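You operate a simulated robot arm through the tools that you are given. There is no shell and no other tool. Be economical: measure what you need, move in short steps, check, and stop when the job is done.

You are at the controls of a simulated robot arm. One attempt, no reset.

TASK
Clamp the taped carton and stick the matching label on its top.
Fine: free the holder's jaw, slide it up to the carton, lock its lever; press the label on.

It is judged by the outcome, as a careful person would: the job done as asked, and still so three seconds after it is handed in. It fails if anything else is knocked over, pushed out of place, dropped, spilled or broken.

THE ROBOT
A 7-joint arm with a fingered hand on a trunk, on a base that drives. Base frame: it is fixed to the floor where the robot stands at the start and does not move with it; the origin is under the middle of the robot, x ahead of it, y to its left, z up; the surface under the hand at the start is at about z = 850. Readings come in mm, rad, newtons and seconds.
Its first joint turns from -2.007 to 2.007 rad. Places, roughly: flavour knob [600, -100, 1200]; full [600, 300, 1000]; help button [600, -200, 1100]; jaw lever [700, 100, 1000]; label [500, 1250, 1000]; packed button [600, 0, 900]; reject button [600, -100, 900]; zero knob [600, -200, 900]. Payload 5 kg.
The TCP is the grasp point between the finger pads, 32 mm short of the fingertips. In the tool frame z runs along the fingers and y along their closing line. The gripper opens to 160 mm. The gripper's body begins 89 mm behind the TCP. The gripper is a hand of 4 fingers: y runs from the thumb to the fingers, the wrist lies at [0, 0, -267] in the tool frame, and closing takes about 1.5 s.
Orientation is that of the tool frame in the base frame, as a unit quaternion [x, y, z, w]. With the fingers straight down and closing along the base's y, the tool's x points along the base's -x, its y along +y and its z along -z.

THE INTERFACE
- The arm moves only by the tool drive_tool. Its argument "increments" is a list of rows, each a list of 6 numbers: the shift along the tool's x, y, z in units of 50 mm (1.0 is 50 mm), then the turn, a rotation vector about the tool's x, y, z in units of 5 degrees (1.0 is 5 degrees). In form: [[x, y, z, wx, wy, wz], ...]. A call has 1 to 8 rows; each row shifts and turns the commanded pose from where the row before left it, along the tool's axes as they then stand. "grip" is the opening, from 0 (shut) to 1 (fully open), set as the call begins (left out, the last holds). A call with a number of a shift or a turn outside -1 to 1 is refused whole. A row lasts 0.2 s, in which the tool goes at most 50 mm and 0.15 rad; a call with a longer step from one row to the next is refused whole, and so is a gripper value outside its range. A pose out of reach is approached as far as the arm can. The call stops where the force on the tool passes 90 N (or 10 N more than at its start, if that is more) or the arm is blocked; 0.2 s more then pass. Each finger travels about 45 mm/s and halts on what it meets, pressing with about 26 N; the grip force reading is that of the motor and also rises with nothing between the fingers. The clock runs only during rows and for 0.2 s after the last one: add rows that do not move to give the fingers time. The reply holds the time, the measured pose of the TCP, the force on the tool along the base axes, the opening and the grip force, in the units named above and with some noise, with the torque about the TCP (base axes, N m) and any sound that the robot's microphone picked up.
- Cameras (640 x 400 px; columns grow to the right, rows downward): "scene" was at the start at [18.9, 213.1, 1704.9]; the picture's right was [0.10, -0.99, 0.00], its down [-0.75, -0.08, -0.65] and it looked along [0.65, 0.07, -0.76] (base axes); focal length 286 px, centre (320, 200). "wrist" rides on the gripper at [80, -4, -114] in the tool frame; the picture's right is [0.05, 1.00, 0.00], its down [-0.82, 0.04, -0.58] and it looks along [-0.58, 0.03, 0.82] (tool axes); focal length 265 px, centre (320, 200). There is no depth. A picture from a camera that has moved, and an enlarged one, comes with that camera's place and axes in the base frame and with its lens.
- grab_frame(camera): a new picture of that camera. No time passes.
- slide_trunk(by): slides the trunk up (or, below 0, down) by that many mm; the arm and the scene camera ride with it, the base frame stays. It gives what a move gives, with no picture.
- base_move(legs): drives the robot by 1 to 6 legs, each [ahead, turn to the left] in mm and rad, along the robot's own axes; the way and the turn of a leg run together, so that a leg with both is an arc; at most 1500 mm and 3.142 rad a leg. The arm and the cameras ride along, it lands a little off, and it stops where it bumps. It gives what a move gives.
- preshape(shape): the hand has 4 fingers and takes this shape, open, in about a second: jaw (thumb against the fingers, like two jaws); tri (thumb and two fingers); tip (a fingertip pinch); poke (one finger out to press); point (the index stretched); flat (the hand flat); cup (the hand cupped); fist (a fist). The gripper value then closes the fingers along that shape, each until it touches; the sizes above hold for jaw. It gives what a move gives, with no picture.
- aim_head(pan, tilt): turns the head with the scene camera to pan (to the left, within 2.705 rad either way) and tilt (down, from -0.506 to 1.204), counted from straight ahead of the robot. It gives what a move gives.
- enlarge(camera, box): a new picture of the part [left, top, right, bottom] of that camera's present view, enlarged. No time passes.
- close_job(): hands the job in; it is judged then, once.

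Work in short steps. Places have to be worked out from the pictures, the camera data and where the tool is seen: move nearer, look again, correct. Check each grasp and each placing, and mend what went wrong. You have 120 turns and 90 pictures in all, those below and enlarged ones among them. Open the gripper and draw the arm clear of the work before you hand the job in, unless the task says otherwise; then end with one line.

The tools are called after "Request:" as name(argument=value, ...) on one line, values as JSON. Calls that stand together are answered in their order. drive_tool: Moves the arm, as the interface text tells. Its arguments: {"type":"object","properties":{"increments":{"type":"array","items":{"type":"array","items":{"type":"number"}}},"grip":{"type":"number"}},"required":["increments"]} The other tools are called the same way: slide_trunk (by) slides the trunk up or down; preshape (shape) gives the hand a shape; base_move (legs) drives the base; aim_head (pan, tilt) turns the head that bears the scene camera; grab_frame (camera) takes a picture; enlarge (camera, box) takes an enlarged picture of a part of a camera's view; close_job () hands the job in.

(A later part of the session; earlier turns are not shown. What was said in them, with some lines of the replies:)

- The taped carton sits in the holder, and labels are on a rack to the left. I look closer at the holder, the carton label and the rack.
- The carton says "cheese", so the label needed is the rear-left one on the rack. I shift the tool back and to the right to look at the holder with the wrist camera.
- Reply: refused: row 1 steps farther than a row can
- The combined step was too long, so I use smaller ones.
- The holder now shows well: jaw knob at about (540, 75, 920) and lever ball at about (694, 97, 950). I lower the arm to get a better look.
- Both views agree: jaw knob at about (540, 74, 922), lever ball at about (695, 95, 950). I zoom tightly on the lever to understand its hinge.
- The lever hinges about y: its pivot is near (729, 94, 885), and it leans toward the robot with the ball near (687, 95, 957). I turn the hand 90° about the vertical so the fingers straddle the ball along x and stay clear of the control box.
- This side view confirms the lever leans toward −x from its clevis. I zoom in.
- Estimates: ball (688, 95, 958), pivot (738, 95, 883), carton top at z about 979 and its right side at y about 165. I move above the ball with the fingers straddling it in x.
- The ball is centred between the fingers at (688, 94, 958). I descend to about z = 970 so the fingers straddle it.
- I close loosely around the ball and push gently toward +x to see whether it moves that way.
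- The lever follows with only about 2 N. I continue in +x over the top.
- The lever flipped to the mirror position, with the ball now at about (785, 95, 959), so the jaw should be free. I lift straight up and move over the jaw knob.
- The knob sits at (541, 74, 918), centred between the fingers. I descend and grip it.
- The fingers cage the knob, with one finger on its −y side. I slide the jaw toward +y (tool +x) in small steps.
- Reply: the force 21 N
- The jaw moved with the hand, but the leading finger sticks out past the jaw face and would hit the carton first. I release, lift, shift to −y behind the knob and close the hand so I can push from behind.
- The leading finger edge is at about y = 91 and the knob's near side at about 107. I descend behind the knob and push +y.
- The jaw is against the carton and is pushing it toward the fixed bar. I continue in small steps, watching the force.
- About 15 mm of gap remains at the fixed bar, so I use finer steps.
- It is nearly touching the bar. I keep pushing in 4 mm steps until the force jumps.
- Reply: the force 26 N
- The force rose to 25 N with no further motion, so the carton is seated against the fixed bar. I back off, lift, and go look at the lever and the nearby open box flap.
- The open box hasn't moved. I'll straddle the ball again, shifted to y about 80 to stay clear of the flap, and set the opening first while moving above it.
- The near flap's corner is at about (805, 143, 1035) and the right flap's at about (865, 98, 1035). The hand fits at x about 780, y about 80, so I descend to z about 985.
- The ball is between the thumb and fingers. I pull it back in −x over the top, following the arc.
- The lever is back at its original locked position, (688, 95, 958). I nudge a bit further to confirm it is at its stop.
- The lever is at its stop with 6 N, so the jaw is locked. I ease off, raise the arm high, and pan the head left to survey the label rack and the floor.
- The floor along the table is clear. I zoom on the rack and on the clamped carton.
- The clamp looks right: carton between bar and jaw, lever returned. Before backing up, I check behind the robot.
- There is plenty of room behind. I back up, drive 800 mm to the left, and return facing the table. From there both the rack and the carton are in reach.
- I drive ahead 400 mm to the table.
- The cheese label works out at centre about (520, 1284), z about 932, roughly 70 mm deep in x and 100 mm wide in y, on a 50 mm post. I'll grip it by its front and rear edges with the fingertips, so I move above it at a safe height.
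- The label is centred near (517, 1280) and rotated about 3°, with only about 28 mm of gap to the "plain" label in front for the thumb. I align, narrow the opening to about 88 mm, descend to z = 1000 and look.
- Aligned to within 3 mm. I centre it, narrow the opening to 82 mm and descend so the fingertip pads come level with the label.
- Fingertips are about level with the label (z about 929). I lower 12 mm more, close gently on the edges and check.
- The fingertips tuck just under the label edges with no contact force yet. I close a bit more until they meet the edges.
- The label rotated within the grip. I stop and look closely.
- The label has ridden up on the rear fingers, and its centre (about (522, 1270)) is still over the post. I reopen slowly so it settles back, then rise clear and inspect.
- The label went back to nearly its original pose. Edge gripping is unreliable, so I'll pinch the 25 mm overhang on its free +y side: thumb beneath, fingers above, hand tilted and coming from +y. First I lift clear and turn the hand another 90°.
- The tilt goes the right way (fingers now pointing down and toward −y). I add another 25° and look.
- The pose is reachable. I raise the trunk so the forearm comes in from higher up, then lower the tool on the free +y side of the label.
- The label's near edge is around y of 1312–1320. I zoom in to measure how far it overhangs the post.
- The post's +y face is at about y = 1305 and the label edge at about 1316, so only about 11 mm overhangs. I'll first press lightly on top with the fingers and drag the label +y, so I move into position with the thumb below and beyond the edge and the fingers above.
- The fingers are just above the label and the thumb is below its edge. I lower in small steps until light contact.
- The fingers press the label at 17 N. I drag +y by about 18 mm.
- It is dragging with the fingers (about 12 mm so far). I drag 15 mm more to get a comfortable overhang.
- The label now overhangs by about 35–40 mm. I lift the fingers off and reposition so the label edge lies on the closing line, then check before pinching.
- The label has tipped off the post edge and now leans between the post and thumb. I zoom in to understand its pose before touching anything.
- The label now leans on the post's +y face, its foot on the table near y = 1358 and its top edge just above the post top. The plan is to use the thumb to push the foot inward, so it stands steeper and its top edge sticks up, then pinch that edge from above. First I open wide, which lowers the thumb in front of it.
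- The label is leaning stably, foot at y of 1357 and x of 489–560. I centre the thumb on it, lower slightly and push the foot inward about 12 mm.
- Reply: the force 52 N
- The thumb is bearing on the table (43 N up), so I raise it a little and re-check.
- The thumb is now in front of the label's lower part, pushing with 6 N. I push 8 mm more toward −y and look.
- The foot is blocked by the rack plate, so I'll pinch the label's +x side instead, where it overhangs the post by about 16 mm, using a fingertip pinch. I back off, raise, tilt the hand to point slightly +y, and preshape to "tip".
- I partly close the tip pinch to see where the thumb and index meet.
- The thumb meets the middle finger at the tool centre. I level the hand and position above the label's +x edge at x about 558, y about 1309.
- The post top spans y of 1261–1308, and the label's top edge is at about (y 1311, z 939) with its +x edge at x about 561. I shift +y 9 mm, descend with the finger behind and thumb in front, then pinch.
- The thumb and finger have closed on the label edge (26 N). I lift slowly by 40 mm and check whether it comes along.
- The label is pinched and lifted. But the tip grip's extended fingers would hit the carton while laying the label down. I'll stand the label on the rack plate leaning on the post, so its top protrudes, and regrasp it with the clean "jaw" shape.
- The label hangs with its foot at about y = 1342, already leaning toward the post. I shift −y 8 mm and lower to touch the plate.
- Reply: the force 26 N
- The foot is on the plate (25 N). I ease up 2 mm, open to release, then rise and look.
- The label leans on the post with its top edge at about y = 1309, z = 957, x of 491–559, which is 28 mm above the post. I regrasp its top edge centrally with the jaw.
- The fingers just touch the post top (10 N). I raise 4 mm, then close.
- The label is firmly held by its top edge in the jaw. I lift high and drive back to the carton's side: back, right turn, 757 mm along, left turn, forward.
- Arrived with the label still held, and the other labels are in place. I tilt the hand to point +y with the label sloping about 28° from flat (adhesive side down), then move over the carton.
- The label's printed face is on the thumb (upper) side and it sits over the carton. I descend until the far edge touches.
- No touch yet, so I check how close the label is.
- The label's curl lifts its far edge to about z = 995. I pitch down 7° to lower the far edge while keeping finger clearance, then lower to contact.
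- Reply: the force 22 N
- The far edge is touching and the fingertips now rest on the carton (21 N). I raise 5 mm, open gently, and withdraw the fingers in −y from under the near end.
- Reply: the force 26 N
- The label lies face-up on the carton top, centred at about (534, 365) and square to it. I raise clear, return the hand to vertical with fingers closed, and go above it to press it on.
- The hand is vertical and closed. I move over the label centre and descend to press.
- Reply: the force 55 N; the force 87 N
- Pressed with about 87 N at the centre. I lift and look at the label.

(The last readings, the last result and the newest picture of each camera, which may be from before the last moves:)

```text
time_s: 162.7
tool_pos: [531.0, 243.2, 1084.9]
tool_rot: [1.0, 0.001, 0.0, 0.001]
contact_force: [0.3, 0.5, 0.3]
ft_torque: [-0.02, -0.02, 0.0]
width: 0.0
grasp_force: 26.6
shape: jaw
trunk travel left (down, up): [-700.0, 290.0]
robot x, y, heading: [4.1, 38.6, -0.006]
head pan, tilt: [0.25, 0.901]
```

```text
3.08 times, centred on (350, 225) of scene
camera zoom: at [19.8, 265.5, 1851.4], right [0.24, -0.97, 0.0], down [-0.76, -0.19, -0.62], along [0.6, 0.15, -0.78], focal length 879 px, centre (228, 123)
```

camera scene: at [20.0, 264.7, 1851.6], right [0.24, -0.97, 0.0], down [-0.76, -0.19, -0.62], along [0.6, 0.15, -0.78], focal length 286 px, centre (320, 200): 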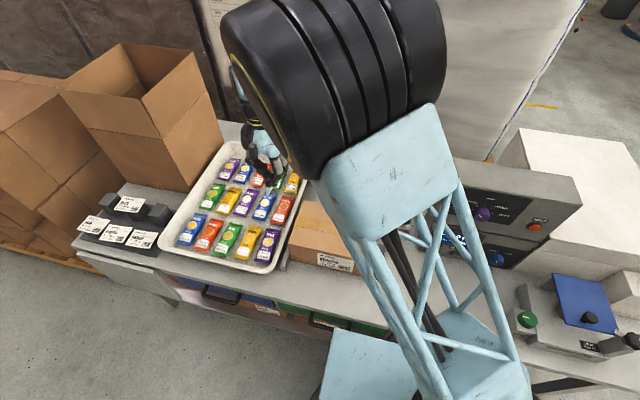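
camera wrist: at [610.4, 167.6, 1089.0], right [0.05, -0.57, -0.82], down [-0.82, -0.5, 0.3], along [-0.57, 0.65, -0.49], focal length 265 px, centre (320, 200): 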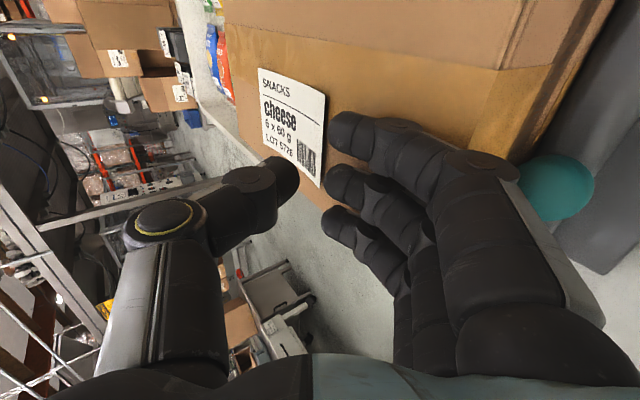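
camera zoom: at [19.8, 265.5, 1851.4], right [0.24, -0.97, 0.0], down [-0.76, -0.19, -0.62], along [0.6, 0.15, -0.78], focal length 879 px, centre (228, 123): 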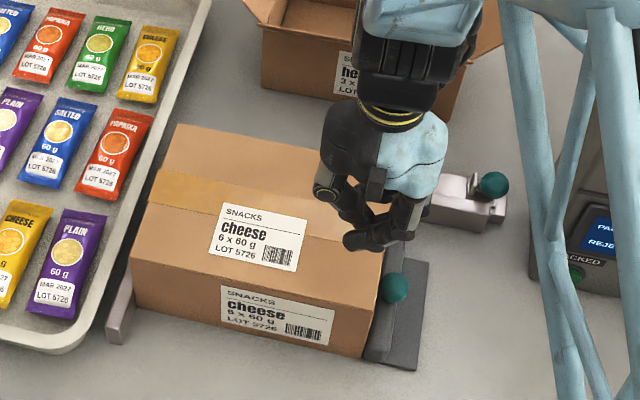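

The label is flat, square and readable on top, with the jaw snug and the lever locked. I open the hand and draw the arm clear.

Request:
drive_tool(increments=[[0, 0, -0.9, 0, 0, 0], [0, 0, -0.9, 0, 0, 0], [0, 0, -0.9, 0, 0, 0], [0, 0, -0.9, 0, 0, 0], [-0.6, 0.5, 0, 0, 0, 0], [-0.6, 0.5, 0, 0, 0, 0], [0, 0.8, 0, 0, 0, 0], [0, 0, 0, 0, 0, 0]], grip=0.6)

Request:
grab_frame(camera="scene")

Request:
enlarge(camera="scene", box=[260, 160, 420, 290])

```text
time_s: 164.5
tool_pos: [469.6, 156.6, 1265.2]
tool_rot: [1.0, 0.001, 0.0, 0.001]
contact_force: [-0.6, 0.7, 0.6]
ft_torque: [-0.03, 0.05, 0.01]
width: 95.9
grasp_force: 0.1
shape: jaw
trunk travel left (down, up): [-700.0, 290.0]
robot x, y, heading: [7.2, 41.3, -0.004]
head pan, tilt: [0.25, 0.901]
```

```text
2 pictures are left
camera scene: at [19.6, 265.2, 1851.5], right [0.24, -0.97, 0.0], down [-0.76, -0.19, -0.62], along [0.6, 0.15, -0.78], focal length 286 px, centre (320, 200)
```

scene: 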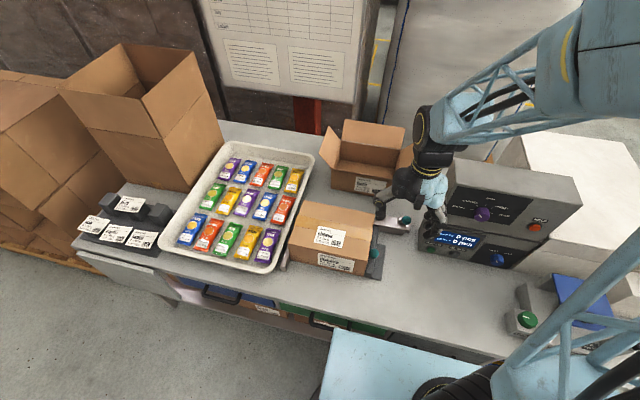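

```text
3.08 times, centred on (340, 225) of scene
camera zoom: at [19.6, 265.2, 1851.5], right [0.24, -0.97, 0.0], down [-0.76, -0.19, -0.62], along [0.6, 0.15, -0.78], focal length 879 px, centre (258, 123)
```

zoom: 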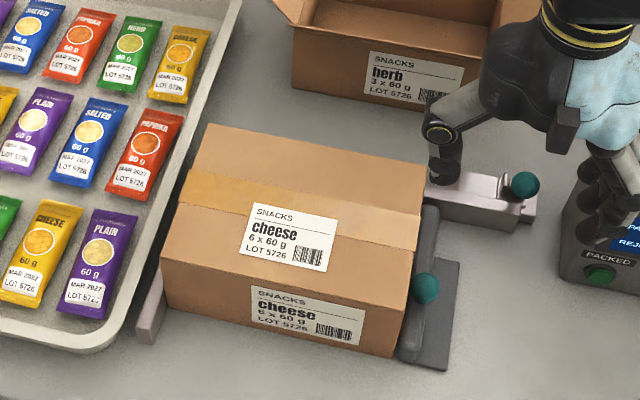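

The carton is clamped, the lever is locked, the cheese label is stuck on top, and everything else is in place, so I hand the job in.

Request:
close_job()

```text
The job is handed in.
```

The carton is clamped against the fixed bar with the jaw lever locked. The matching "cheese" label is pressed flat and readable on its top.
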